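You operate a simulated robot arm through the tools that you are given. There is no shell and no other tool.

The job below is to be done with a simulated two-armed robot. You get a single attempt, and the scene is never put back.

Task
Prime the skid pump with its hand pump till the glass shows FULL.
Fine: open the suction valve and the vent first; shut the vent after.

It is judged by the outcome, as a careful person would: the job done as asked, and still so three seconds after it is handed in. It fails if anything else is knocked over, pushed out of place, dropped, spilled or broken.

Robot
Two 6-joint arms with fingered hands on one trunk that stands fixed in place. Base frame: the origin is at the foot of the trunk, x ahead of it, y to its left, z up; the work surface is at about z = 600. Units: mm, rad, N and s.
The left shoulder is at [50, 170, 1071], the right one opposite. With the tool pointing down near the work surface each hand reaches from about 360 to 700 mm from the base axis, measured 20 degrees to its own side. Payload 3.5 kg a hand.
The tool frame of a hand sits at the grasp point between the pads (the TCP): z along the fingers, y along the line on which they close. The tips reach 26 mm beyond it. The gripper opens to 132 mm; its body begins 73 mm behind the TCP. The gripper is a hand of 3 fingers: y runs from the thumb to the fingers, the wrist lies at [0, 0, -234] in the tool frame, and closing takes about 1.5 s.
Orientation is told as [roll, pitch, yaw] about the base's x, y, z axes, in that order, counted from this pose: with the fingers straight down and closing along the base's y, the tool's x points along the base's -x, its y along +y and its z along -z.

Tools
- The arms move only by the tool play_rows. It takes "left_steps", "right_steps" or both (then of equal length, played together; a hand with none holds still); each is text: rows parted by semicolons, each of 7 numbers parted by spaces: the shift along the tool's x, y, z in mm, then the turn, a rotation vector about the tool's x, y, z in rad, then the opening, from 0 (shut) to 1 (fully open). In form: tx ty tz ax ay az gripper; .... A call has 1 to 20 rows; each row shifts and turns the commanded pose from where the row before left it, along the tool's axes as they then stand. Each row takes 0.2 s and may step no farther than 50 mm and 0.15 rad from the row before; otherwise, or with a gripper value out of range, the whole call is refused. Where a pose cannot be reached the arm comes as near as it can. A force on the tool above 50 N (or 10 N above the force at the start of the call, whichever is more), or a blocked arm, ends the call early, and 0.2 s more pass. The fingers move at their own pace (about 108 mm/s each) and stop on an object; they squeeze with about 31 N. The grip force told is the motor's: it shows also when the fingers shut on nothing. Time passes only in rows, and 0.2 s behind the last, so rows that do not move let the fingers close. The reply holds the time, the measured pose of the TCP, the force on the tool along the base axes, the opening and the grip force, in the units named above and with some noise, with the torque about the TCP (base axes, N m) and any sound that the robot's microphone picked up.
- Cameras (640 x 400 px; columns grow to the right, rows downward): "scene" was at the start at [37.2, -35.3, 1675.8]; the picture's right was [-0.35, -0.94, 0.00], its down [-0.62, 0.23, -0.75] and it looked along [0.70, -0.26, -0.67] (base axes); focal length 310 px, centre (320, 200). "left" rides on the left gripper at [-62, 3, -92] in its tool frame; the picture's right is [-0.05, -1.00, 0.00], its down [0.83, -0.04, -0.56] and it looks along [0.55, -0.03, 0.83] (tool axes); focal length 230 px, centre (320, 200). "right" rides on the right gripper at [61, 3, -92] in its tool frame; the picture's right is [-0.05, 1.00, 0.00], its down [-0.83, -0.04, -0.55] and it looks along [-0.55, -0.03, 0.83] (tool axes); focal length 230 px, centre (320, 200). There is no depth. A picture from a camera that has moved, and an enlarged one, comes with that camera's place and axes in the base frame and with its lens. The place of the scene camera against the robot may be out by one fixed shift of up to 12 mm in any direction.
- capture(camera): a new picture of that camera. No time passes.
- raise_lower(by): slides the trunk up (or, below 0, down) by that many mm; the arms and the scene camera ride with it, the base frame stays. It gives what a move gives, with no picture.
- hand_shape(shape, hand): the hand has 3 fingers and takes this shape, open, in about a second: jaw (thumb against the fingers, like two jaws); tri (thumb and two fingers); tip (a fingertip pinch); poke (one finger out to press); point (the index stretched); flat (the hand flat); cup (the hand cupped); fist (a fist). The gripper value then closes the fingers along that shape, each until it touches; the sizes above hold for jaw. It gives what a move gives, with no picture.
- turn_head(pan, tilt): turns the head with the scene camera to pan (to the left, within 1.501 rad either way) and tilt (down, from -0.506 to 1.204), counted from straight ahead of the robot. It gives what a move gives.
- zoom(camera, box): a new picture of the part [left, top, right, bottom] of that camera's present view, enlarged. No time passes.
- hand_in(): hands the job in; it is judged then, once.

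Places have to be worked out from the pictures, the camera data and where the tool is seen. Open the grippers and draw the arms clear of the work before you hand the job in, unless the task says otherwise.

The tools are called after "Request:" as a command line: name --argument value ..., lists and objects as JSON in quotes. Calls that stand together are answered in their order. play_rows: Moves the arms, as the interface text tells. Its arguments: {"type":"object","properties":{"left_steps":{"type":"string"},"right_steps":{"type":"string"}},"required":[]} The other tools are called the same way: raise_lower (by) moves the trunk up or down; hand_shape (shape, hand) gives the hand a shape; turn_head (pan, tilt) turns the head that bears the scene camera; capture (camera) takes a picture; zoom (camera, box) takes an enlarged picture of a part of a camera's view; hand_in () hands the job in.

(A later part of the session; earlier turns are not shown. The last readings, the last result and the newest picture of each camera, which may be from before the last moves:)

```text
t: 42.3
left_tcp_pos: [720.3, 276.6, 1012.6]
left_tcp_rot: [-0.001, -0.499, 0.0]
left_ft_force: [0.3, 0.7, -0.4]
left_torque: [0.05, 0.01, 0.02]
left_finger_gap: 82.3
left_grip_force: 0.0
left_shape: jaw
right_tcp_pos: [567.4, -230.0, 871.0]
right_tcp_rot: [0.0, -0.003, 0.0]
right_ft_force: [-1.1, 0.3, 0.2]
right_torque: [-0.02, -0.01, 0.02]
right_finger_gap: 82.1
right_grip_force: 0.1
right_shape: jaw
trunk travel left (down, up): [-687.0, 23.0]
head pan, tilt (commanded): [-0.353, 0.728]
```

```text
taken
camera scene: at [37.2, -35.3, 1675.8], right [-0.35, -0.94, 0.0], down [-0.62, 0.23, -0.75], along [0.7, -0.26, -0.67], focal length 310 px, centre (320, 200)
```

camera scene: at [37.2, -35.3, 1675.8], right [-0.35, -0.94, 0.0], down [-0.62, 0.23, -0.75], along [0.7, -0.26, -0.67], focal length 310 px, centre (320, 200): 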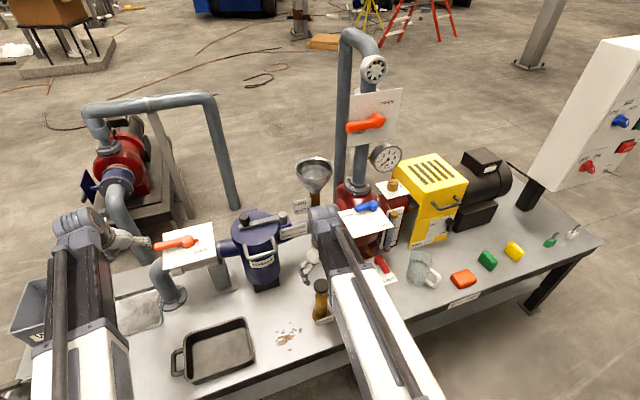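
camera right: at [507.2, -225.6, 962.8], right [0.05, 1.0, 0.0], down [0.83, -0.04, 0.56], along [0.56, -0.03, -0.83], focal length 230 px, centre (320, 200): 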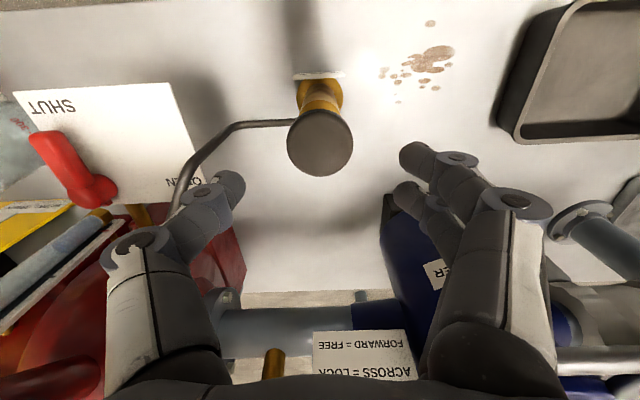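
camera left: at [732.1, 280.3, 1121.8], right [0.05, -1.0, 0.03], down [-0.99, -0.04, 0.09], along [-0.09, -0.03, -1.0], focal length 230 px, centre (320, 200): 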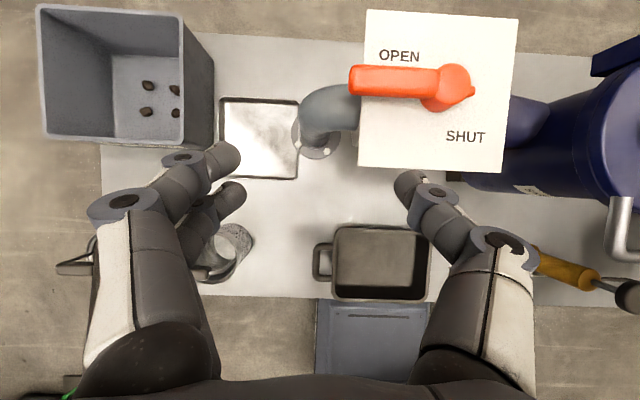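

Two views fix the knob top at about [572,-229,784], with the pipe lower at z≈715. I'll lower to TCP z≈792, so the fingertips sit just below the knob's rim, and close on it.

Request:
play_rows --right_steps "-1.5 0.3 26.3 0 0 0 0.62;-1.5 0.3 26.3 0 0 0 0.62;-1.6 0.4 26.4 0 0 0 0.62"

Request:
capture --camera "right"

```text
t: 43.1
left_tcp_pos: [722.3, 276.1, 1011.7]
left_tcp_rot: [-0.002, -0.499, -0.001]
left_ft_force: [0.1, -0.1, -0.6]
left_torque: [0.0, -0.01, 0.02]
left_finger_gap: 82.0
left_grip_force: 0.1
left_shape: jaw
right_tcp_pos: [572.7, -229.3, 791.8]
right_tcp_rot: [0.0, -0.003, 0.0]
right_ft_force: [-0.1, 0.0, 0.4]
right_torque: [0.01, -0.01, 0.01]
right_finger_gap: 82.0
right_grip_force: 0.0
right_shape: jaw
trunk travel left (down, up): [-687.0, 23.0]
head pan, tilt (commanded): [-0.353, 0.728]
```

```text
taken
camera right: at [512.3, -224.9, 884.5], right [0.05, 1.0, 0.0], down [0.83, -0.04, 0.56], along [0.56, -0.03, -0.83], focal length 230 px, centre (320, 200)
```

right: 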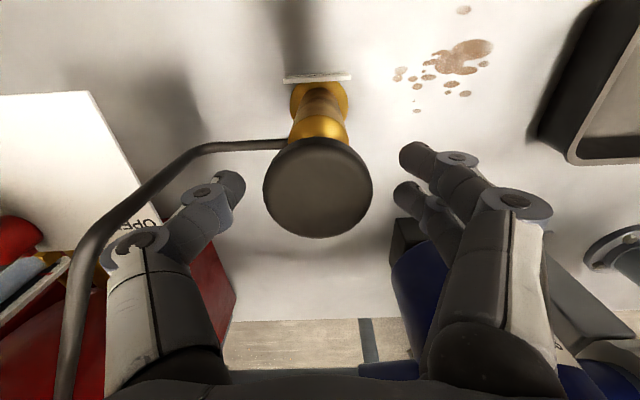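

The knob is centred between the thumb and fingers. Closing on it now.

Request:
play_rows --right_steps "0 0 0 0 0 0 0.2;0 0 0 0 0 0 0.2;0 0 0 0 0 0 0.2;0 0 0 0 0 0 0.2;0 0 0 0 0 0 0.2"

Request:
capture --camera "right"

Request:
zoom --camera "scene" --box '[280, 250, 380, 330]'

Request:
zoom --camera "scene" --box '[360, 180, 440, 260]'

```text
t: 44.3
left_tcp_pos: [722.5, 274.7, 1011.1]
left_tcp_rot: [0.0, -0.499, 0.001]
left_ft_force: [0.8, -0.1, 0.1]
left_torque: [0.0, -0.01, 0.03]
left_finger_gap: 82.1
left_grip_force: 0.1
left_shape: jaw
right_tcp_pos: [573.1, -229.3, 792.0]
right_tcp_rot: [-0.001, 0.002, 0.001]
right_ft_force: [-0.2, -7.4, -18.0]
right_torque: [-0.1, -0.02, 0.02]
right_finger_gap: 29.6
right_grip_force: 31.3
right_shape: jaw
trunk travel left (down, up): [-687.0, 23.0]
head pan, tilt (commanded): [-0.353, 0.728]
```

```text
taken
camera right: at [512.6, -225.9, 883.6], right [0.05, 1.0, 0.0], down [0.83, -0.04, 0.55], along [0.55, -0.03, -0.83], focal length 230 px, centre (320, 200)
```

right: 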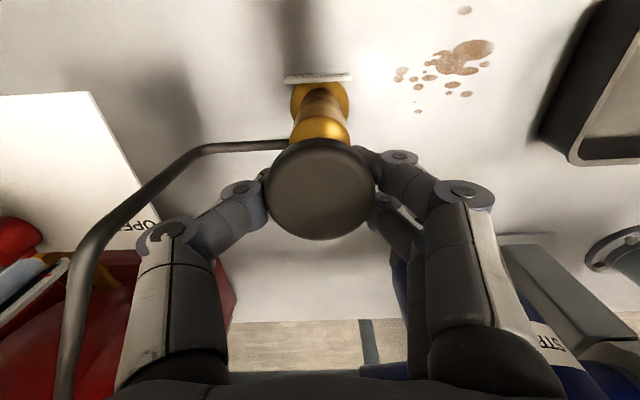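

```text
5.00 times, centred on (330, 290) of scene
camera zoom: at [38.7, -36.5, 1675.6], right [-0.35, -0.94, 0.0], down [-0.62, 0.23, -0.75], along [0.7, -0.26, -0.67], focal length 1552 px, centre (270, -250)
```

zoom: 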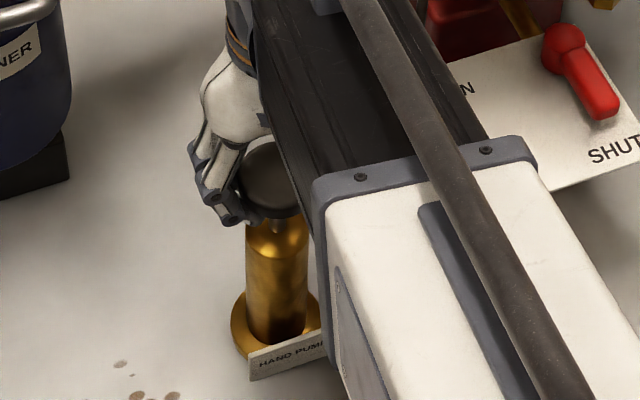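

```text
5.00 times, centred on (400, 220) of scene
camera zoom: at [38.7, -36.5, 1675.6], right [-0.35, -0.94, 0.0], down [-0.62, 0.23, -0.75], along [0.7, -0.26, -0.67], focal length 1552 px, centre (-80, 100)
```

zoom: 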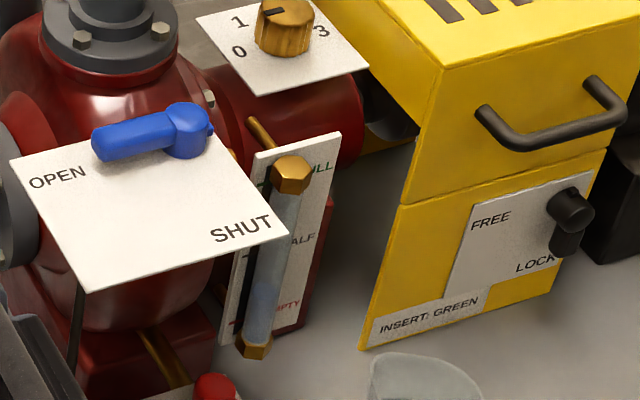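

The tips closed under the knob rim (gap 30, 18 N lifting), which would get in the way of a full stroke. I'll re-grip about 9 mm higher so the pads hold the rim from the sides.

Request:
play_rows --right_steps "0 0 0 0 0 0 0.62;0 0 0 0 0 0 0.62;0 0 0 0 0 0 0.62;0 0 -9 0 0 0 0.62;0 0 0 0 0 0 0.3;0 0 0 0 0 0 0.3;0 0 0 0 0 0 0.3;0 0 0 0 0 0 0.3"

Request:
capture --camera "right"

Request:
zoom --camera "scene" --box '[280, 250, 380, 330]'

```text
t: 46.1
left_tcp_pos: [721.5, 276.2, 1011.8]
left_tcp_rot: [0.0, -0.498, -0.001]
left_ft_force: [1.1, -0.4, -0.6]
left_torque: [0.02, -0.01, 0.0]
left_finger_gap: 82.3
left_grip_force: 0.0
left_shape: jaw
right_tcp_pos: [572.5, -228.7, 801.2]
right_tcp_rot: [-0.001, 0.0, -0.001]
right_ft_force: [1.0, -1.1, -7.2]
right_torque: [-0.13, 0.02, 0.05]
right_finger_gap: 41.8
right_grip_force: 31.1
right_shape: jaw
trunk travel left (down, up): [-687.0, 23.0]
head pan, tilt (commanded): [-0.353, 0.728]
```

```text
taken
camera right: at [512.1, -225.1, 893.1], right [0.05, 1.0, 0.0], down [0.83, -0.04, 0.56], along [0.55, -0.03, -0.83], focal length 230 px, centre (320, 200)
```

right: 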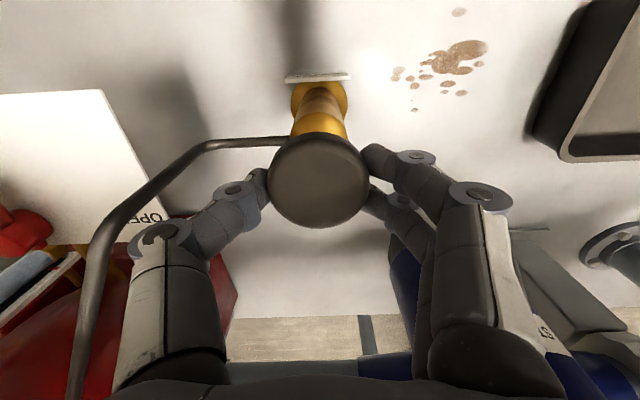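

```text
5.00 times, centred on (330, 290) of scene
camera zoom: at [37.9, -35.6, 1675.7], right [-0.35, -0.94, 0.0], down [-0.62, 0.23, -0.75], along [0.7, -0.26, -0.67], focal length 1552 px, centre (270, -250)
```

zoom: 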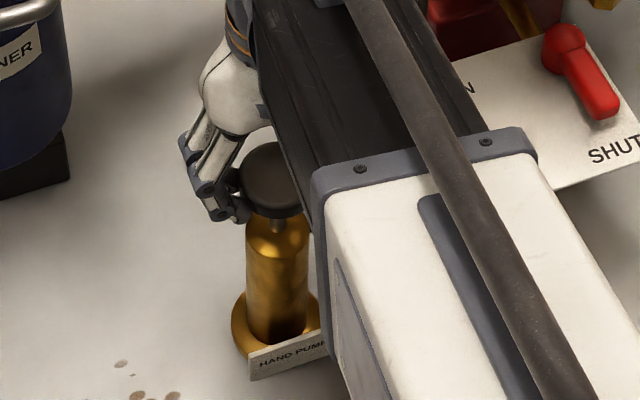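

The pads now hold the rim from the sides (gap 42, grip 31 N). I'll try a gentle 20 mm down stroke.

Request:
play_rows --right_steps "0 0 5 0 0 0 0.2;0 0 5 0 0 0 0.2;0 0 5 0 0 0 0.2;0 0 5 0 0 0 0.2"

Request:
capture --camera "right"

Request:
zoom --camera "scene" --box '[280, 250, 380, 330]'

Request:
zoom --camera "scene" --box '[360, 180, 440, 260]'

```text
t: 47.1
left_tcp_pos: [721.6, 275.9, 1011.4]
left_tcp_rot: [-0.001, -0.5, 0.001]
left_ft_force: [0.6, 0.7, -0.3]
left_torque: [0.02, 0.0, 0.03]
left_finger_gap: 82.2
left_grip_force: 0.2
left_shape: jaw
right_tcp_pos: [573.1, -229.2, 782.8]
right_tcp_rot: [0.001, -0.002, 0.002]
right_ft_force: [-1.5, -7.7, 4.7]
right_torque: [-0.43, 0.03, 0.02]
right_finger_gap: 41.1
right_grip_force: 30.8
right_shape: jaw
trunk travel left (down, up): [-687.0, 23.0]
head pan, tilt (commanded): [-0.353, 0.728]
```

```text
taken
camera right: at [512.2, -224.9, 874.1], right [0.05, 1.0, 0.0], down [0.83, -0.04, 0.56], along [0.56, -0.03, -0.83], focal length 230 px, centre (320, 200)
```

right: 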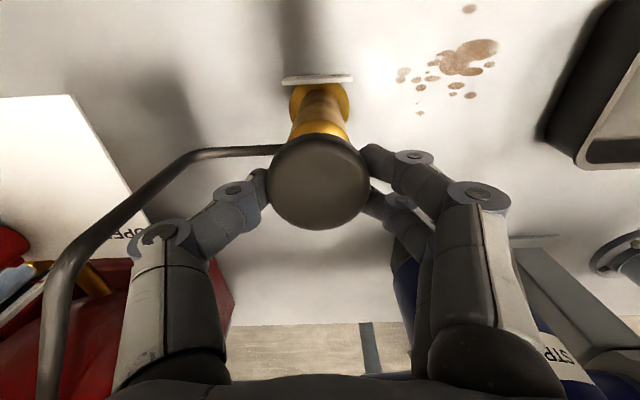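

```text
5.00 times, centred on (330, 290) of scene
camera zoom: at [36.7, -35.9, 1675.8], right [-0.35, -0.94, 0.0], down [-0.62, 0.23, -0.75], along [0.7, -0.26, -0.67], focal length 1552 px, centre (270, -250)
```

zoom: 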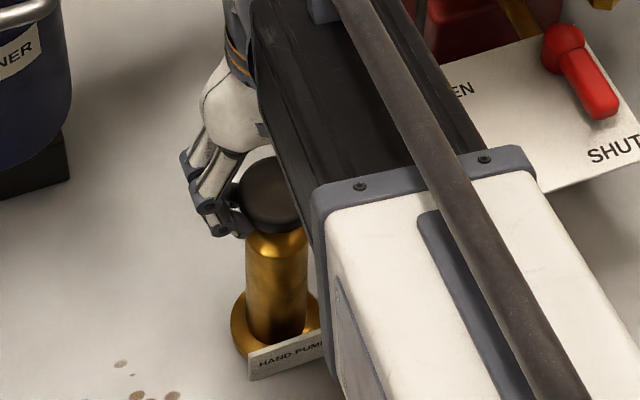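

```text
5.00 times, centred on (400, 220) of scene
camera zoom: at [36.7, -35.9, 1675.8], right [-0.35, -0.94, 0.0], down [-0.62, 0.23, -0.75], along [0.7, -0.26, -0.67], focal length 1552 px, centre (-80, 100)
```

zoom: 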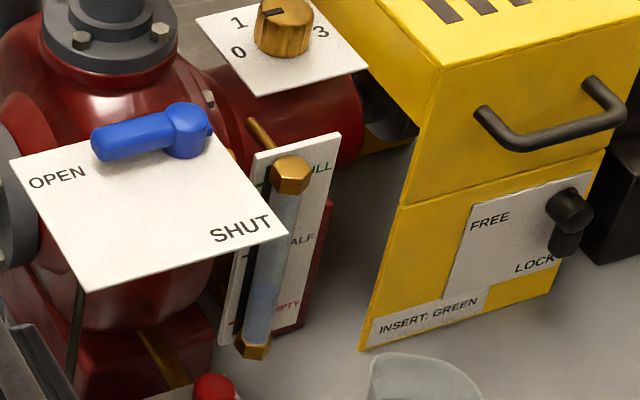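

The knob goes down with the hand at about 5 N. I'll continue to find the bottom of the stroke.

Request:
play_rows --right_steps "0 0 4 0 0 0 0.2;0 0 4 0 0 0 0.2;0 0 4 0 0 0 0.2;0 0 4 0 0 0 0.2"

Request:
capture --camera "right"

Request:
zoom --camera "scene" --box '[280, 250, 380, 330]'

Request:
zoom --camera "scene" --box '[380, 200, 430, 250]'

```text
t: 48.1
left_tcp_pos: [720.7, 276.2, 1012.9]
left_tcp_rot: [-0.001, -0.498, 0.0]
left_ft_force: [-0.2, 0.4, 0.9]
left_torque: [0.01, -0.03, -0.01]
left_finger_gap: 82.3
left_grip_force: 0.1
left_shape: jaw
right_tcp_pos: [572.8, -228.9, 765.3]
right_tcp_rot: [-0.001, -0.002, 0.0]
right_ft_force: [0.7, -9.0, 6.8]
right_torque: [-0.46, -0.01, 0.04]
right_finger_gap: 40.6
right_grip_force: 30.7
right_shape: jaw
trunk travel left (down, up): [-687.0, 23.0]
head pan, tilt (commanded): [-0.353, 0.728]
```

```text
taken
camera right: at [512.1, -224.6, 857.5], right [0.05, 1.0, 0.0], down [0.83, -0.04, 0.56], along [0.56, -0.03, -0.83], focal length 230 px, centre (320, 200)
```

right: 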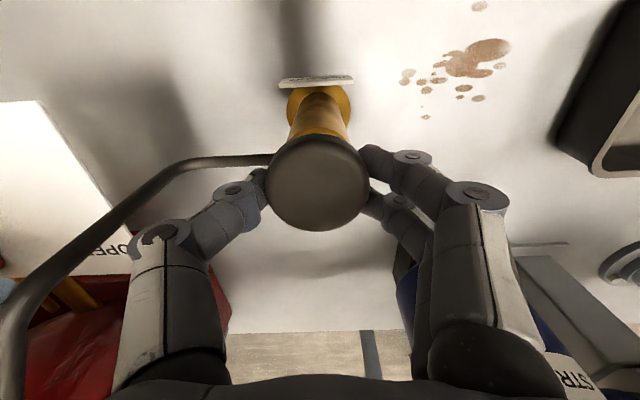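

```text
5.00 times, centred on (330, 290) of scene
camera zoom: at [36.8, -35.9, 1675.8], right [-0.35, -0.94, 0.0], down [-0.62, 0.23, -0.75], along [0.7, -0.26, -0.67], focal length 1552 px, centre (270, -250)
```

zoom: 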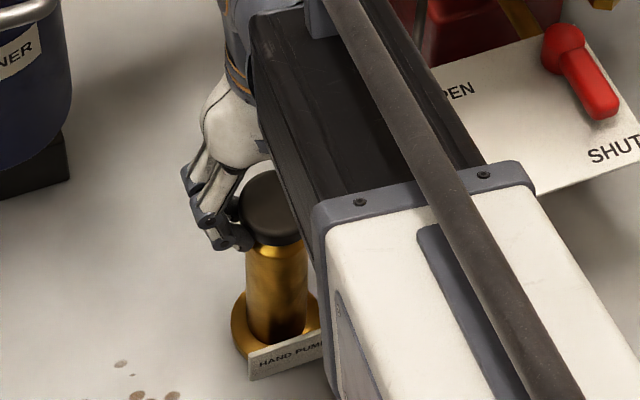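

```text
8.00 times, centred on (405, 225) of scene
camera zoom: at [36.8, -35.9, 1675.8], right [-0.35, -0.94, 0.0], down [-0.62, 0.23, -0.75], along [0.7, -0.26, -0.67], focal length 2483 px, centre (-360, 0)
```

zoom: 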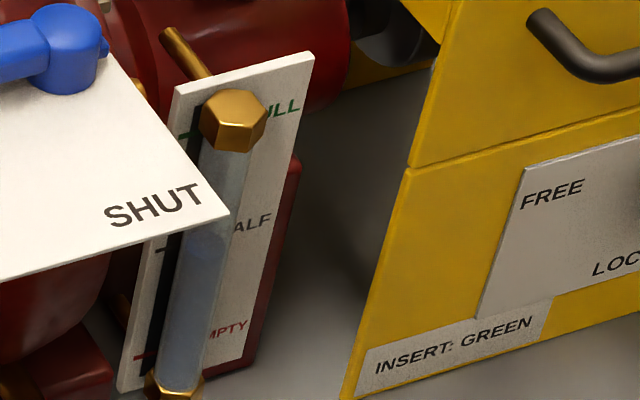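

The glass has risen from near EMPTY to about HALF on this stroke. I'll push a little further to find the bottom, then see.

Request:
play_rows --right_steps "0 0 4 0 0 0 0.2;0 0 4 0 0 0 0.2"

Request:
zoom --camera "scene" --box '[380, 200, 430, 250]'

Request:
zoom --camera "scene" --box '[280, 250, 380, 330]'

```text
t: 48.7
left_tcp_pos: [720.6, 274.6, 1011.6]
left_tcp_rot: [0.002, -0.5, -0.002]
left_ft_force: [-0.2, 0.3, -0.3]
left_torque: [0.04, 0.0, 0.0]
left_finger_gap: 82.4
left_grip_force: 0.1
left_shape: jaw
right_tcp_pos: [571.7, -229.1, 757.2]
right_tcp_rot: [-0.001, -0.001, -0.001]
right_ft_force: [2.0, -20.3, 5.8]
right_torque: [0.02, 0.08, 0.05]
right_finger_gap: 29.3
right_grip_force: 31.3
right_shape: jaw
trunk travel left (down, up): [-687.0, 23.0]
head pan, tilt (commanded): [-0.353, 0.728]
```

```text
8.00 times, centred on (405, 225) of scene
camera zoom: at [36.9, -37.1, 1675.8], right [-0.35, -0.94, 0.0], down [-0.62, 0.23, -0.75], along [0.7, -0.26, -0.67], focal length 2483 px, centre (-360, 0)
```

zoom: 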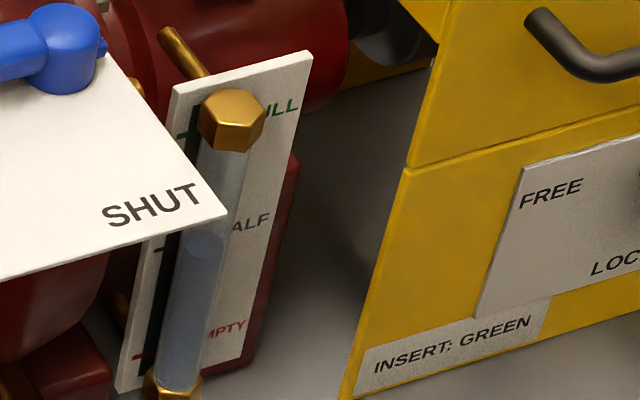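

```text
5.00 times, centred on (330, 290) of scene
camera zoom: at [36.9, -37.1, 1675.8], right [-0.35, -0.94, 0.0], down [-0.62, 0.23, -0.75], along [0.7, -0.26, -0.67], focal length 1552 px, centre (270, -250)
```

zoom: 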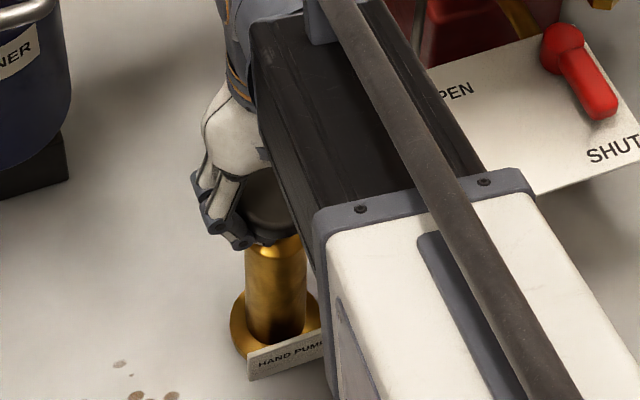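

The stroke bottomed at TCP≈763 and the tips slipped just under the rim; the glass is around HALF. With the tips hooked under the knob I'll draw it up to the top of its travel (TCP≈791).

Request:
play_rows --right_steps "0 0 -5 0 0 0 0.2;0 0 -5 0 0 0 0.2;0 0 -5 0 0 0 0.2;0 0 -5 0 0 0 0.2;0 0 -5 0 0 0 0.2;0 0 -5 0 0 0 0.2"

Request:
capture --camera "right"

Request:
zoom --camera "scene" --box '[280, 250, 380, 330]'

Request:
zoom --camera "scene" --box '[380, 200, 430, 250]'

```text
t: 50.1
left_tcp_pos: [722.5, 274.4, 1010.1]
left_tcp_rot: [0.003, -0.5, -0.003]
left_ft_force: [0.3, 0.7, 0.0]
left_torque: [0.02, 0.01, -0.02]
left_finger_gap: 82.2
left_grip_force: 0.1
left_shape: jaw
right_tcp_pos: [571.5, -229.4, 783.8]
right_tcp_rot: [0.002, 0.006, 0.001]
right_ft_force: [2.8, -18.9, -30.7]
right_torque: [0.15, -0.05, 0.06]
right_finger_gap: 28.5
right_grip_force: 31.4
right_shape: jaw
trunk travel left (down, up): [-687.0, 23.0]
head pan, tilt (commanded): [-0.353, 0.728]
```

```text
taken
camera right: at [512.7, -225.6, 875.9], right [0.05, 1.0, 0.0], down [0.83, -0.04, 0.55], along [0.55, -0.03, -0.83], focal length 230 px, centre (320, 200)
```

right: 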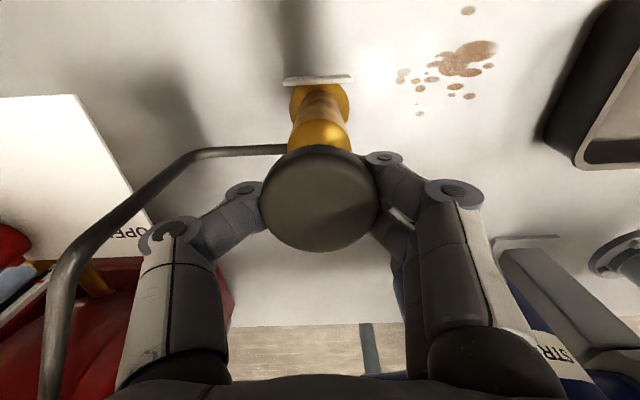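

```text
5.00 times, centred on (330, 290) of scene
camera zoom: at [39.9, -38.2, 1675.0], right [-0.35, -0.94, 0.0], down [-0.63, 0.23, -0.75], along [0.7, -0.26, -0.67], focal length 1552 px, centre (270, -250)
```

zoom: 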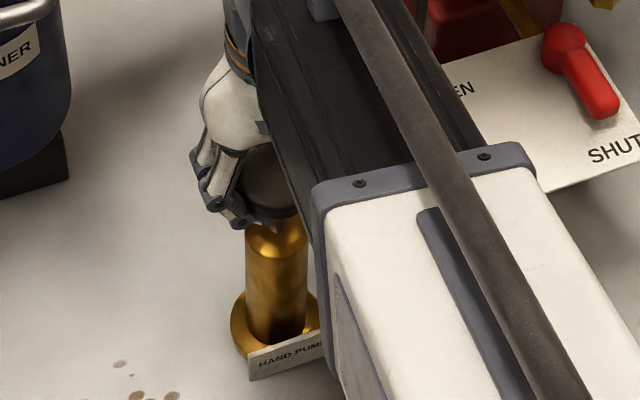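

```text
8.00 times, centred on (405, 225) of scene
camera zoom: at [39.9, -38.2, 1675.0], right [-0.35, -0.94, 0.0], down [-0.63, 0.23, -0.75], along [0.7, -0.26, -0.67], focal length 2483 px, centre (-360, 0)
```

zoom: 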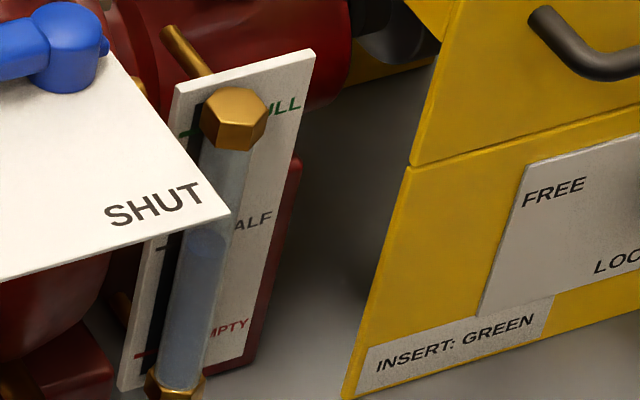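

The plunger is at its top (31 N at the stop) and the glass reads about HALF. I'll open, raise to the rim-grip height, close and make the second full down stroke.

Request:
play_rows --right_steps "0 0 0 0 0 0 0.62;0 0 0 0 0 0 0.62;0 0 0 0 0 0 0.62;0 0 -14 0 0 0 0.62;0 0 0 0 0 0 0.2;0 0 0 0 0 0 0.2;0 0 0 0 0 0 0.2;0 0 0 0 0 0 0.2;0 0 4 0 0 0 0.2;0 0 4 0 0 0 0.2;0 0 4 0 0 0 0.2;0 0 4 0 0 0 0.2;0 0 4 0 0 0 0.2;0 0 4 0 0 0 0.2;0 0 4 0 0 0 0.2;0 0 4 0 0 0 0.2;0 0 3 0 0 0 0.2"

Request:
zoom --camera "scene" --box '[380, 200, 430, 250]'

Request:
zoom --camera "scene" --box '[280, 250, 380, 330]'

Request:
capture --camera "right"

```text
t: 53.7
left_tcp_pos: [720.5, 275.4, 1012.3]
left_tcp_rot: [0.001, -0.501, 0.0]
left_ft_force: [0.2, 0.7, -0.1]
left_torque: [0.06, 0.0, -0.01]
left_finger_gap: 82.2
left_grip_force: 0.0
left_shape: jaw
right_tcp_pos: [573.2, -228.0, 766.7]
right_tcp_rot: [0.0, -0.002, 0.0]
right_ft_force: [6.0, -7.9, 6.0]
right_torque: [-0.44, -0.08, 0.07]
right_finger_gap: 40.4
right_grip_force: 31.6
right_shape: jaw
trunk travel left (down, up): [-687.0, 23.0]
head pan, tilt (commanded): [-0.353, 0.728]
```

```text
8.00 times, centred on (405, 225) of scene
camera zoom: at [37.3, -35.7, 1675.8], right [-0.35, -0.94, 0.0], down [-0.62, 0.23, -0.75], along [0.7, -0.26, -0.67], focal length 2483 px, centre (-360, 0)
```

zoom: 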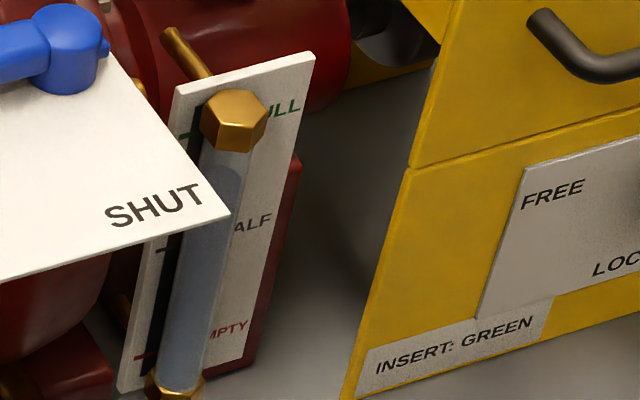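

```text
5.00 times, centred on (330, 290) of scene
camera zoom: at [37.3, -35.7, 1675.8], right [-0.35, -0.94, 0.0], down [-0.62, 0.23, -0.75], along [0.7, -0.26, -0.67], focal length 1552 px, centre (270, -250)
```

zoom: 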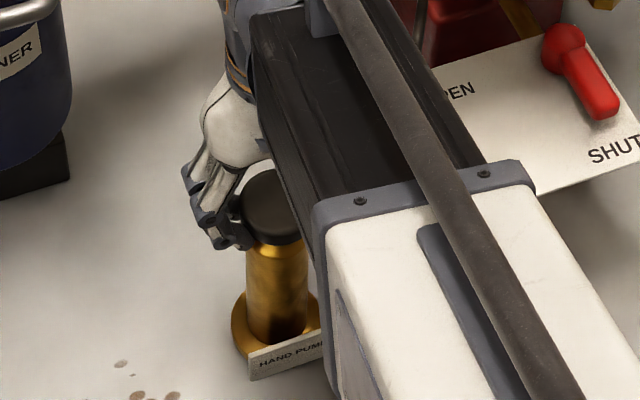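

```text
taken
camera right: at [512.4, -224.7, 858.3], right [0.05, 1.0, 0.0], down [0.83, -0.04, 0.56], along [0.56, -0.03, -0.83], focal length 230 px, centre (320, 200)
```

right: 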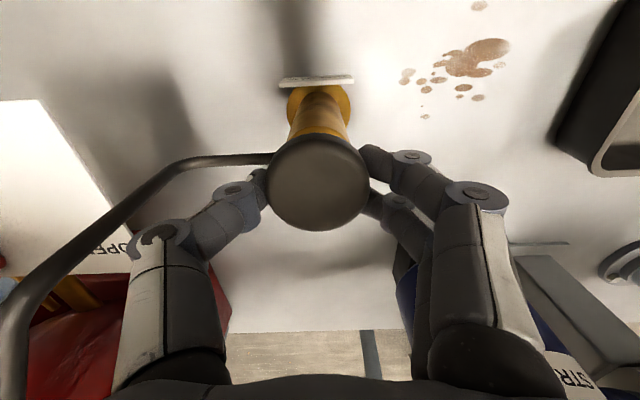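

The second stroke raised the glass to about three quarters. I'll draw the plunger up again with the rim grip and check.

Request:
play_rows --right_steps "0 0 -4 0 0 0 0.2;0 0 -4 0 0 0 0.2;0 0 -4 0 0 0 0.2;0 0 -4 0 0 0 0.2;0 0 -4 0 0 0 0.2;0 0 -4 0 0 0 0.2;0 0 -4 0 0 0 0.2;0 0 -4 0 0 0 0.2;0 0 -3 0 0 0 0.2"

Request:
zoom --camera "scene" --box '[380, 200, 430, 250]'

Request:
capture --camera "right"

Request:
zoom --camera "scene" --box '[280, 250, 380, 330]'

```text
t: 55.7
left_tcp_pos: [722.7, 275.4, 1010.9]
left_tcp_rot: [0.002, -0.496, -0.001]
left_ft_force: [-0.5, 0.9, -0.5]
left_torque: [0.01, 0.03, -0.01]
left_finger_gap: 82.4
left_grip_force: 0.1
left_shape: jaw
right_tcp_pos: [573.4, -229.5, 798.4]
right_tcp_rot: [0.001, 0.002, 0.0]
right_ft_force: [8.6, -7.1, -17.5]
right_torque: [-0.38, -0.13, 0.07]
right_finger_gap: 39.9
right_grip_force: 31.1
right_shape: jaw
trunk travel left (down, up): [-687.0, 23.0]
head pan, tilt (commanded): [-0.353, 0.728]
```

```text
8.00 times, centred on (405, 225) of scene
camera zoom: at [39.5, -36.5, 1675.3], right [-0.35, -0.94, 0.0], down [-0.63, 0.23, -0.75], along [0.7, -0.26, -0.67], focal length 2483 px, centre (-360, 0)
```

zoom: 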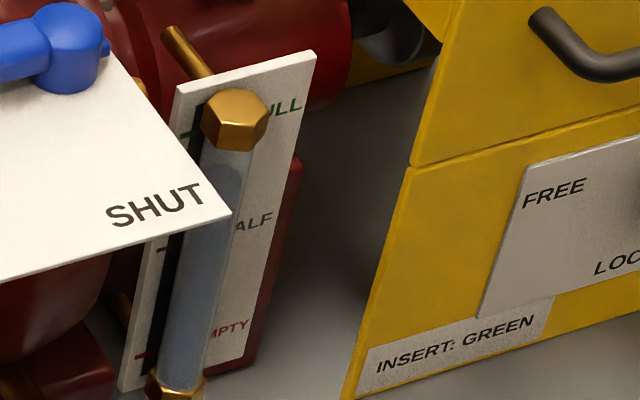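

```text
taken
camera right: at [512.7, -224.8, 891.2], right [0.05, 1.0, 0.0], down [0.83, -0.04, 0.55], along [0.55, -0.03, -0.83], focal length 230 px, centre (320, 200)
```

right: 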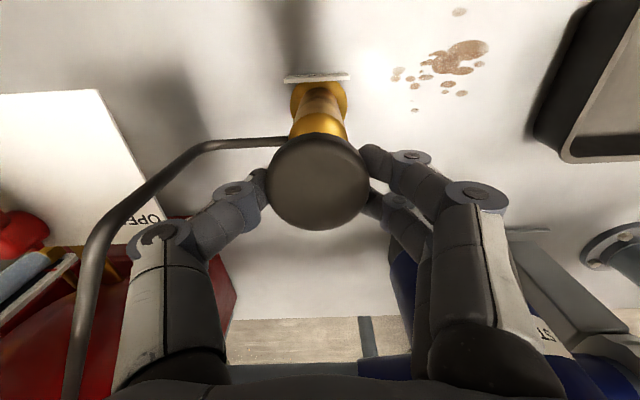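

```text
5.00 times, centred on (330, 290) of scene
camera zoom: at [39.5, -36.5, 1675.3], right [-0.35, -0.94, 0.0], down [-0.63, 0.23, -0.75], along [0.7, -0.26, -0.67], focal length 1552 px, centre (270, -250)
```

zoom: 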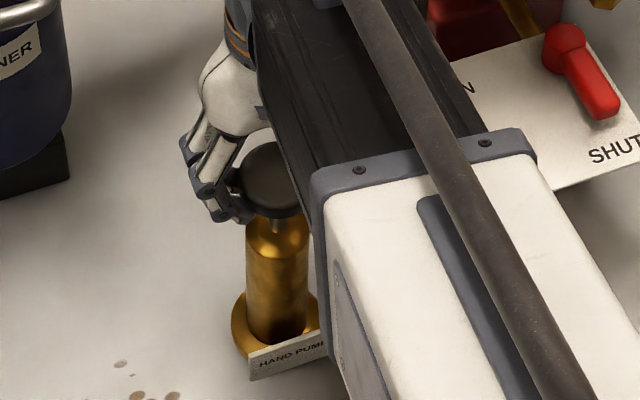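

The plunger is up again and the glass holds at about 77 %. Third stroke in parts: first about 20 mm down, watching the glass.

Request:
play_rows --right_steps "0 0 4 0 0 0 0.2;0 0 4 0 0 0 0.2;0 0 4 0 0 0 0.2;0 0 4 0 0 0 0.2;0 0 4 0 0 0 0.2"

Request:
zoom --camera "scene" --box '[380, 200, 430, 250]'

```text
t: 56.9
left_tcp_pos: [720.5, 278.6, 1012.0]
left_tcp_rot: [0.0, -0.499, -0.001]
left_ft_force: [0.5, 0.6, 0.6]
left_torque: [0.01, 0.01, 0.01]
left_finger_gap: 82.0
left_grip_force: 0.1
left_shape: jaw
right_tcp_pos: [572.6, -229.6, 782.2]
right_tcp_rot: [0.0, -0.001, 0.0]
right_ft_force: [6.9, -6.7, 4.2]
right_torque: [-0.41, -0.08, 0.03]
right_finger_gap: 40.0
right_grip_force: 30.9
right_shape: jaw
trunk travel left (down, up): [-687.0, 23.0]
head pan, tilt (commanded): [-0.353, 0.728]
```

```text
8.00 times, centred on (405, 225) of scene
camera zoom: at [37.5, -35.8, 1675.8], right [-0.35, -0.94, 0.0], down [-0.62, 0.23, -0.75], along [0.7, -0.26, -0.67], focal length 2483 px, centre (-360, 0)
```

zoom: 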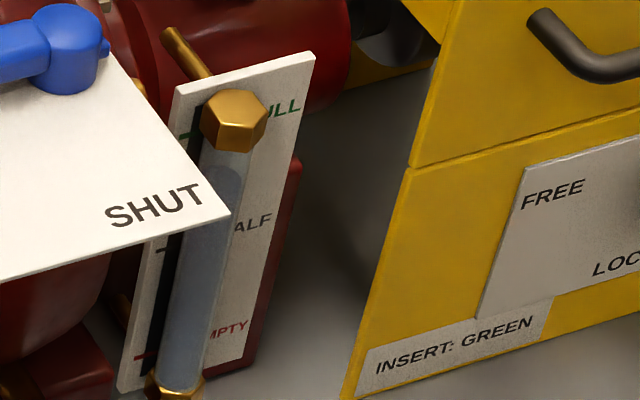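

No change at half stroke, so the fill counts near the stroke's end. I'll complete this stroke in smaller pieces.

Request:
play_rows --right_steps "0 0 4 0 0 0 0.2;0 0 4 0 0 0 0.2;0 0 4 0 0 0 0.2"

Request:
zoom --camera "scene" --box '[380, 200, 430, 250]'

```text
t: 57.7
left_tcp_pos: [721.4, 276.5, 1012.0]
left_tcp_rot: [0.002, -0.501, -0.001]
left_ft_force: [-0.4, 0.0, -0.5]
left_torque: [-0.01, 0.0, 0.0]
left_finger_gap: 82.0
left_grip_force: 0.0
left_shape: jaw
right_tcp_pos: [572.2, -230.2, 769.5]
right_tcp_rot: [0.0, 0.001, -0.002]
right_ft_force: [2.2, -17.3, 3.4]
right_torque: [-0.01, 0.0, 0.08]
right_finger_gap: 29.6
right_grip_force: 31.5
right_shape: jaw
trunk travel left (down, up): [-687.0, 23.0]
head pan, tilt (commanded): [-0.353, 0.728]
```

```text
8.00 times, centred on (405, 225) of scene
camera zoom: at [37.2, -36.8, 1675.8], right [-0.35, -0.94, 0.0], down [-0.62, 0.23, -0.75], along [0.7, -0.26, -0.67], focal length 2483 px, centre (-360, 0)
```

zoom: 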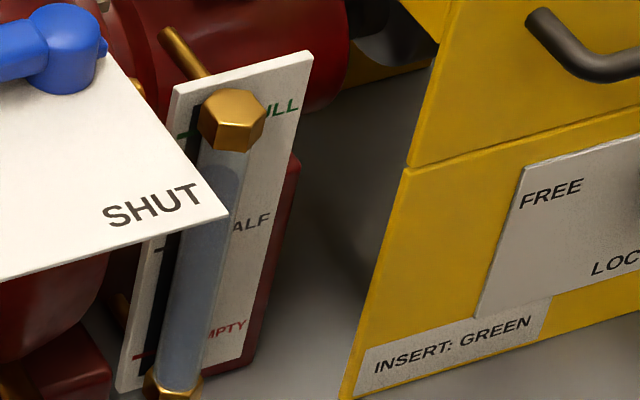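

The tips slipped under the rim before the bottom. I'll look at the knob's height before re-gripping.

Request:
play_rows --right_steps "0 0 0 0 0 0 0.62;0 0 0 0 0 0 0.62;0 0 0 0 0 0 0.62"

Request:
capture --camera "right"

Request:
zoom --camera "scene" --box '[280, 250, 380, 330]'

```text
t: 58.5
left_tcp_pos: [720.9, 277.7, 1011.8]
left_tcp_rot: [0.0, -0.499, 0.001]
left_ft_force: [-0.1, 0.7, -0.8]
left_torque: [0.01, -0.01, 0.01]
left_finger_gap: 82.0
left_grip_force: 0.1
left_shape: jaw
right_tcp_pos: [572.6, -228.2, 768.1]
right_tcp_rot: [0.0, 0.0, 0.002]
right_ft_force: [-0.7, -0.3, -0.5]
right_torque: [0.01, -0.01, -0.02]
right_finger_gap: 81.3
right_grip_force: 0.0
right_shape: jaw
trunk travel left (down, up): [-687.0, 23.0]
head pan, tilt (commanded): [-0.353, 0.728]
```

```text
taken
camera right: at [512.1, -223.6, 861.3], right [0.05, 1.0, 0.0], down [0.83, -0.04, 0.56], along [0.55, -0.03, -0.83], focal length 230 px, centre (320, 200)
```

right: 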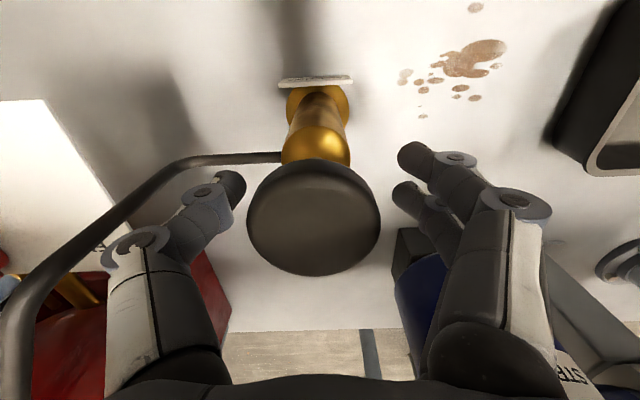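

```text
5.00 times, centred on (330, 290) of scene
camera zoom: at [37.2, -34.9, 1675.8], right [-0.35, -0.94, 0.0], down [-0.62, 0.23, -0.75], along [0.7, -0.26, -0.67], focal length 1552 px, centre (270, -250)
```

zoom: 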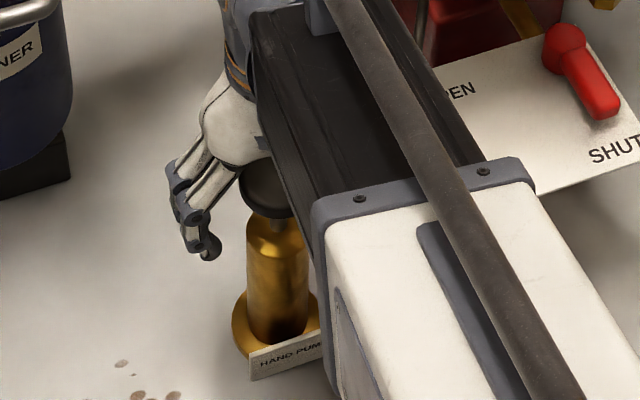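

The knob is back up at about z 786. For this last stroke I'll press from above instead: raise clear, close the fingers, then push on the knob's top.

Request:
play_rows --right_steps "0 0 -30 0 0 0 0.62;0 0 -30 0 0 0 0.62;0 0 0 0 0 0 0;0 0 0 0 0 0 0;0 0 0 0 0 0 0;0 0 0 0 0 0 0;0 0 0 0 0 0 0"

Request:
capture --camera "right"

Request:
zoom --camera "scene" --box '[280, 250, 380, 330]'

```text
t: 60.1
left_tcp_pos: [721.8, 276.4, 1012.3]
left_tcp_rot: [-0.001, -0.499, 0.0]
left_ft_force: [-0.6, 0.2, 0.1]
left_torque: [0.01, -0.04, -0.01]
left_finger_gap: 82.1
left_grip_force: 0.1
left_shape: jaw
right_tcp_pos: [572.3, -229.3, 830.1]
right_tcp_rot: [0.0, 0.001, 0.001]
right_ft_force: [-0.3, 0.4, -1.2]
right_torque: [0.0, 0.02, -0.01]
right_finger_gap: 0.0
right_grip_force: 31.1
right_shape: jaw
trunk travel left (down, up): [-687.0, 23.0]
head pan, tilt (commanded): [-0.353, 0.728]
```

```text
taken
camera right: at [511.1, -224.1, 921.3], right [0.05, 1.0, 0.0], down [0.83, -0.04, 0.56], along [0.56, -0.03, -0.83], focal length 230 px, centre (320, 200)
```

right: 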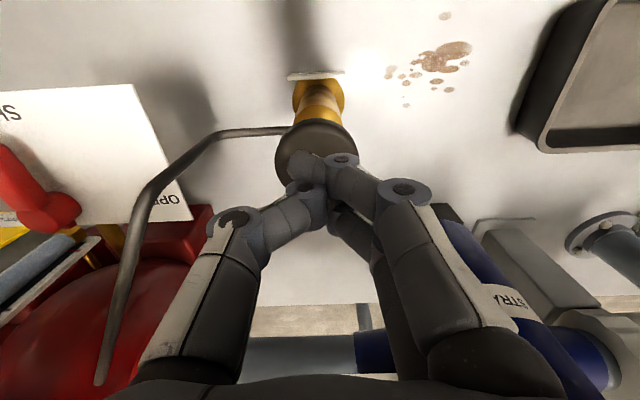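

```text
5.00 times, centred on (330, 290) of scene
camera zoom: at [37.2, -35.2, 1675.8], right [-0.35, -0.94, 0.0], down [-0.62, 0.23, -0.75], along [0.7, -0.26, -0.67], focal length 1552 px, centre (270, -250)
```

zoom: 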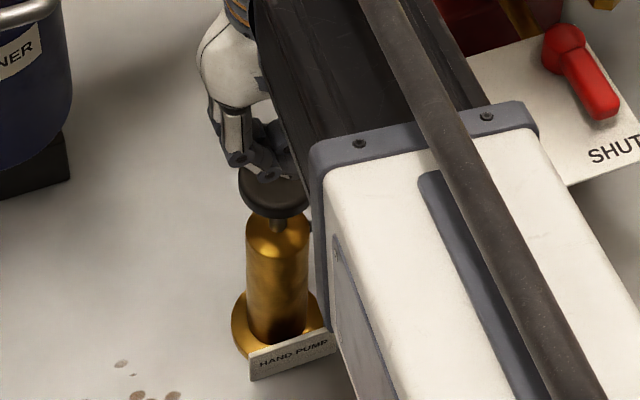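

The closed fingers are right above the knob. I'll press down in 5 mm rows.

Request:
play_rows --right_steps "0 0 5 0 0 0 0;0 0 5 0 0 0 0;0 0 5 0 0 0 0;0 0 5 0 0 0 0;0 0 5 0 0 0 0;0 0 5 0 0 0 0;0 0 5 0 0 0 0;0 0 5 0 0 0 0"

Request:
zoom --camera "scene" --box '[280, 250, 380, 330]'

Request:
zoom --camera "scene" --box '[380, 200, 430, 250]'

Request:
capture --camera "right"

```text
t: 61.9
left_tcp_pos: [721.0, 276.0, 1013.3]
left_tcp_rot: [0.0, -0.498, 0.002]
left_ft_force: [0.1, -1.2, -0.3]
left_torque: [0.0, 0.0, 0.04]
left_finger_gap: 82.4
left_grip_force: 0.1
left_shape: jaw
right_tcp_pos: [572.6, -228.3, 789.8]
right_tcp_rot: [0.001, -0.004, 0.001]
right_ft_force: [0.5, -0.4, 7.1]
right_torque: [-0.01, 0.0, 0.0]
right_finger_gap: 0.1
right_grip_force: 31.1
right_shape: jaw
trunk travel left (down, up): [-687.0, 23.0]
head pan, tilt (commanded): [-0.353, 0.728]
```

```text
5.00 times, centred on (330, 290) of scene
camera zoom: at [36.7, -35.1, 1675.8], right [-0.35, -0.94, 0.0], down [-0.62, 0.23, -0.75], along [0.7, -0.26, -0.66], focal length 1552 px, centre (270, -250)
```

zoom: 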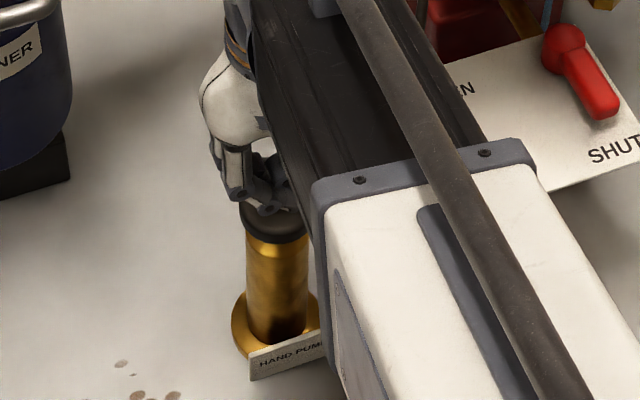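

```text
8.00 times, centred on (405, 225) of scene
camera zoom: at [36.7, -35.1, 1675.8], right [-0.35, -0.94, 0.0], down [-0.62, 0.23, -0.75], along [0.7, -0.26, -0.66], focal length 2483 px, centre (-360, 0)
```

zoom: 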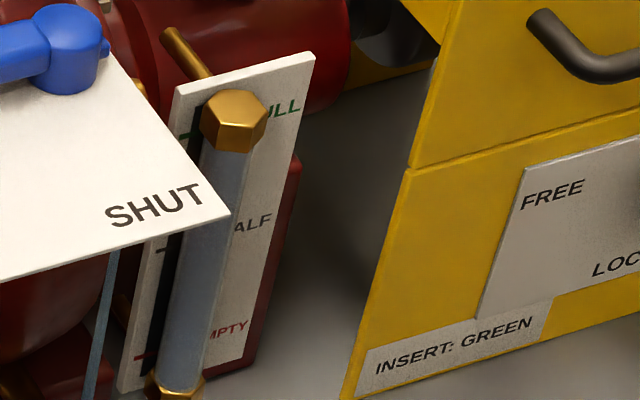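

```text
taken
camera right: at [512.0, -224.3, 881.7], right [0.05, 1.0, 0.0], down [0.83, -0.04, 0.56], along [0.56, -0.03, -0.83], focal length 230 px, centre (320, 200)
```

right: 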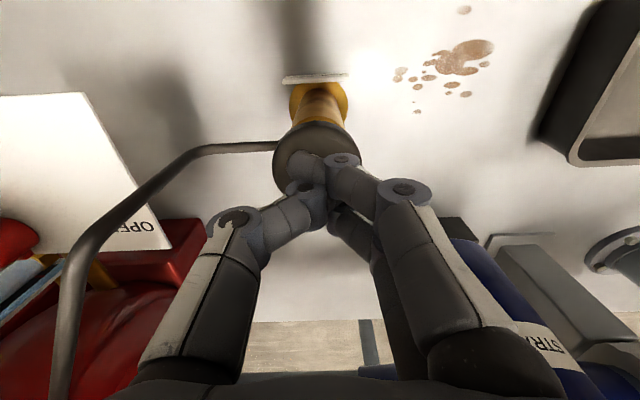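

The glass now looks filled to the top and a thin blue stream has appeared under the vent plate, i.e. water coming out of the vent. I'll look closely (no time passes) before shutting the vent.

Request:
zoom --camera "scene" --box '[340, 190, 420, 270]'

Request:
zoom --camera "scene" --box '[385, 200, 415, 230]'

Request:
capture --camera "scene"

```text
5.00 times, centred on (380, 230) of scene
camera zoom: at [36.7, -35.1, 1675.8], right [-0.35, -0.94, 0.0], down [-0.62, 0.23, -0.75], along [0.7, -0.26, -0.66], focal length 1552 px, centre (20, 50)
```

zoom: 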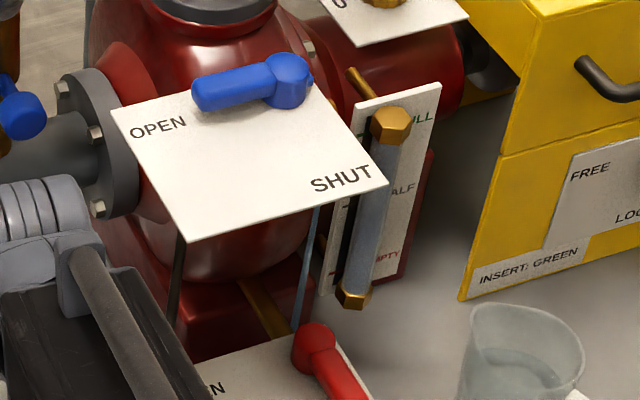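

```text
13.33 times, centred on (400, 215) of scene
camera zoom: at [36.7, -35.1, 1675.8], right [-0.35, -0.94, 0.0], down [-0.62, 0.23, -0.75], along [0.7, -0.26, -0.66], focal length 4138 px, centre (-747, 0)
```

zoom: 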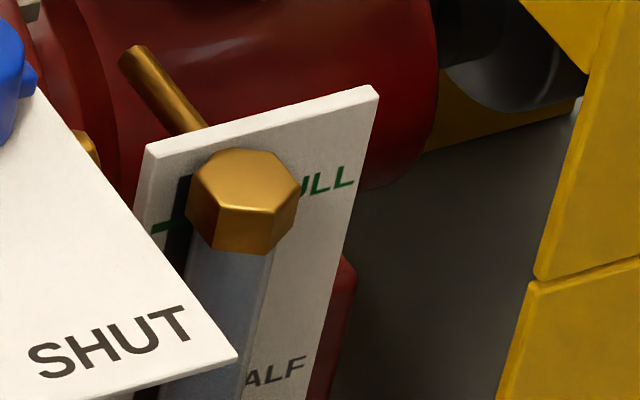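

```text
taken
camera scene: at [36.7, -35.1, 1675.8], right [-0.35, -0.94, 0.0], down [-0.62, 0.23, -0.75], along [0.7, -0.26, -0.66], focal length 310 px, centre (320, 200)
```

scene: 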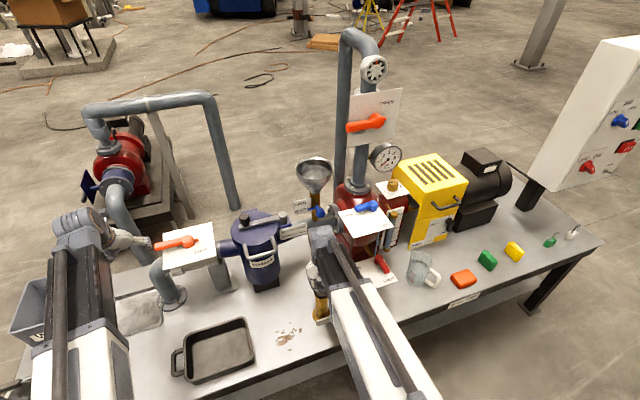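

The glass reads FULL and the vent runs, so now I'll shut the vent. The right hand rises off the pump, tilts forward, opens to about 40 mm and goes above the far side of the blue lever.

Request:
play_rows --right_steps "0 0 -44 0 0 0 0;0 0 -44 0 0 0 0;0 0 -44 0 0 0 0.3;0 0 -44 0 0 0 0.3;0 0 -44 0 0 0 0.3;-17 -37.7 -10 0 -0.125 0 0.3;-18.1 -37.7 -7.8 0 -0.125 0 0.3;-18.9 -37.7 -5.5 0 -0.125 0 0.3;-19.5 -37.7 -3.1 0 -0.125 0 0.3;-22.5 0 20.9 0 0 0 0.3;-22.5 0 20.9 0 0 0 0.3"

Request:
capture --camera "right"

Request:
zoom --camera "scene" --box '[320, 170, 440, 260]'

```text
t: 64.3
left_tcp_pos: [721.2, 276.3, 1011.5]
left_tcp_rot: [-0.001, -0.499, 0.0]
left_ft_force: [1.0, -0.5, 0.1]
left_torque: [-0.01, -0.01, 0.02]
left_finger_gap: 82.0
left_grip_force: 0.1
left_shape: jaw
right_tcp_pos: [701.3, -379.5, 1034.6]
right_tcp_rot: [0.0, -0.5, -0.002]
right_ft_force: [0.4, -0.2, -0.6]
right_torque: [0.0, 0.0, -0.02]
right_finger_gap: 39.2
right_grip_force: 0.2
right_shape: jaw
trunk travel left (down, up): [-687.0, 23.0]
head pan, tilt (commanded): [-0.353, 0.728]
```

```text
taken
camera right: at [602.8, -376.0, 1085.9], right [0.05, 1.0, 0.03], down [0.46, -0.04, 0.89], along [0.89, -0.03, -0.46], focal length 230 px, centre (320, 200)
```

right: 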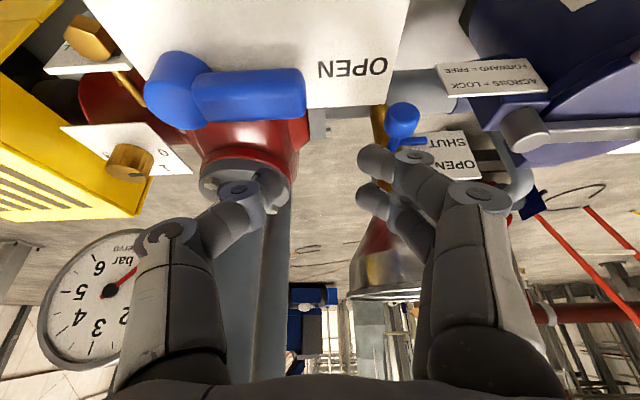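

```text
4.44 times, centred on (380, 215) of scene
camera zoom: at [37.5, -35.3, 1675.8], right [-0.35, -0.94, 0.0], down [-0.62, 0.23, -0.75], along [0.7, -0.26, -0.67], focal length 1379 px, centre (53, 133)
```

zoom: 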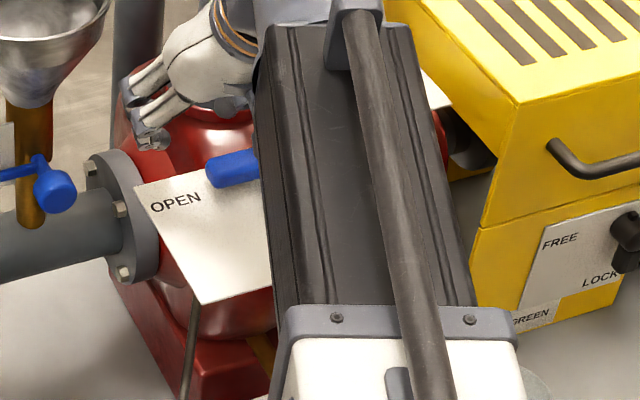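

The thumb is behind (+x of) the lever, whose far edge is near x 696. I'll shift 8 mm further forward and lower the thumb tip to lever height behind it.

Request:
play_rows --right_steps "-7 0 3.8 0 0 0 0.3;8.9 0 16.2 0 0 0 0.3;8.9 0 16.2 0 0 0 0.3"

Request:
capture --camera "right"

Request:
zoom --camera "scene" --box '[320, 170, 440, 260]'

```text
t: 65.1
left_tcp_pos: [721.3, 275.1, 1011.8]
left_tcp_rot: [0.0, -0.499, 0.0]
left_ft_force: [-1.0, -0.9, -0.1]
left_torque: [-0.01, 0.02, -0.01]
left_finger_gap: 82.1
left_grip_force: 0.0
left_shape: jaw
right_tcp_pos: [707.0, -380.5, 998.3]
right_tcp_rot: [0.0, -0.5, 0.0]
right_ft_force: [-0.3, 0.9, 0.6]
right_torque: [0.01, 0.0, -0.01]
right_finger_gap: 39.2
right_grip_force: 0.0
right_shape: jaw
trunk travel left (down, up): [-687.0, 23.0]
head pan, tilt (commanded): [-0.353, 0.728]
```

```text
taken
camera right: at [610.5, -375.9, 1048.7], right [0.05, 1.0, 0.03], down [0.46, -0.04, 0.89], along [0.89, -0.03, -0.46], focal length 230 px, centre (320, 200)
```

right: 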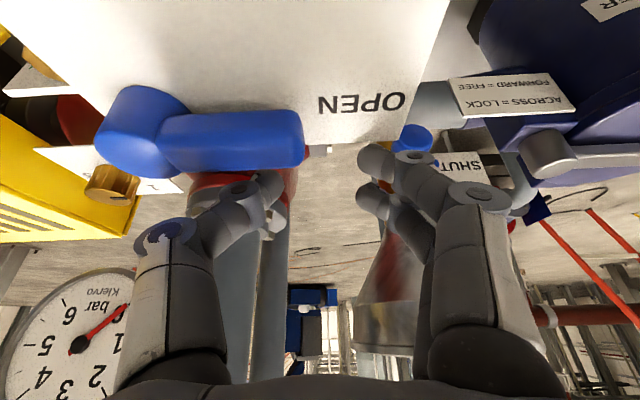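

```text
4.44 times, centred on (380, 215) of scene
camera zoom: at [37.3, -35.3, 1675.8], right [-0.35, -0.94, 0.0], down [-0.62, 0.23, -0.75], along [0.7, -0.26, -0.67], focal length 1379 px, centre (53, 133)
```

zoom: 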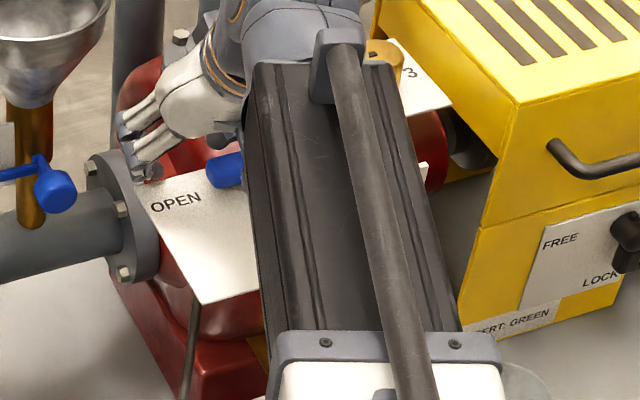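

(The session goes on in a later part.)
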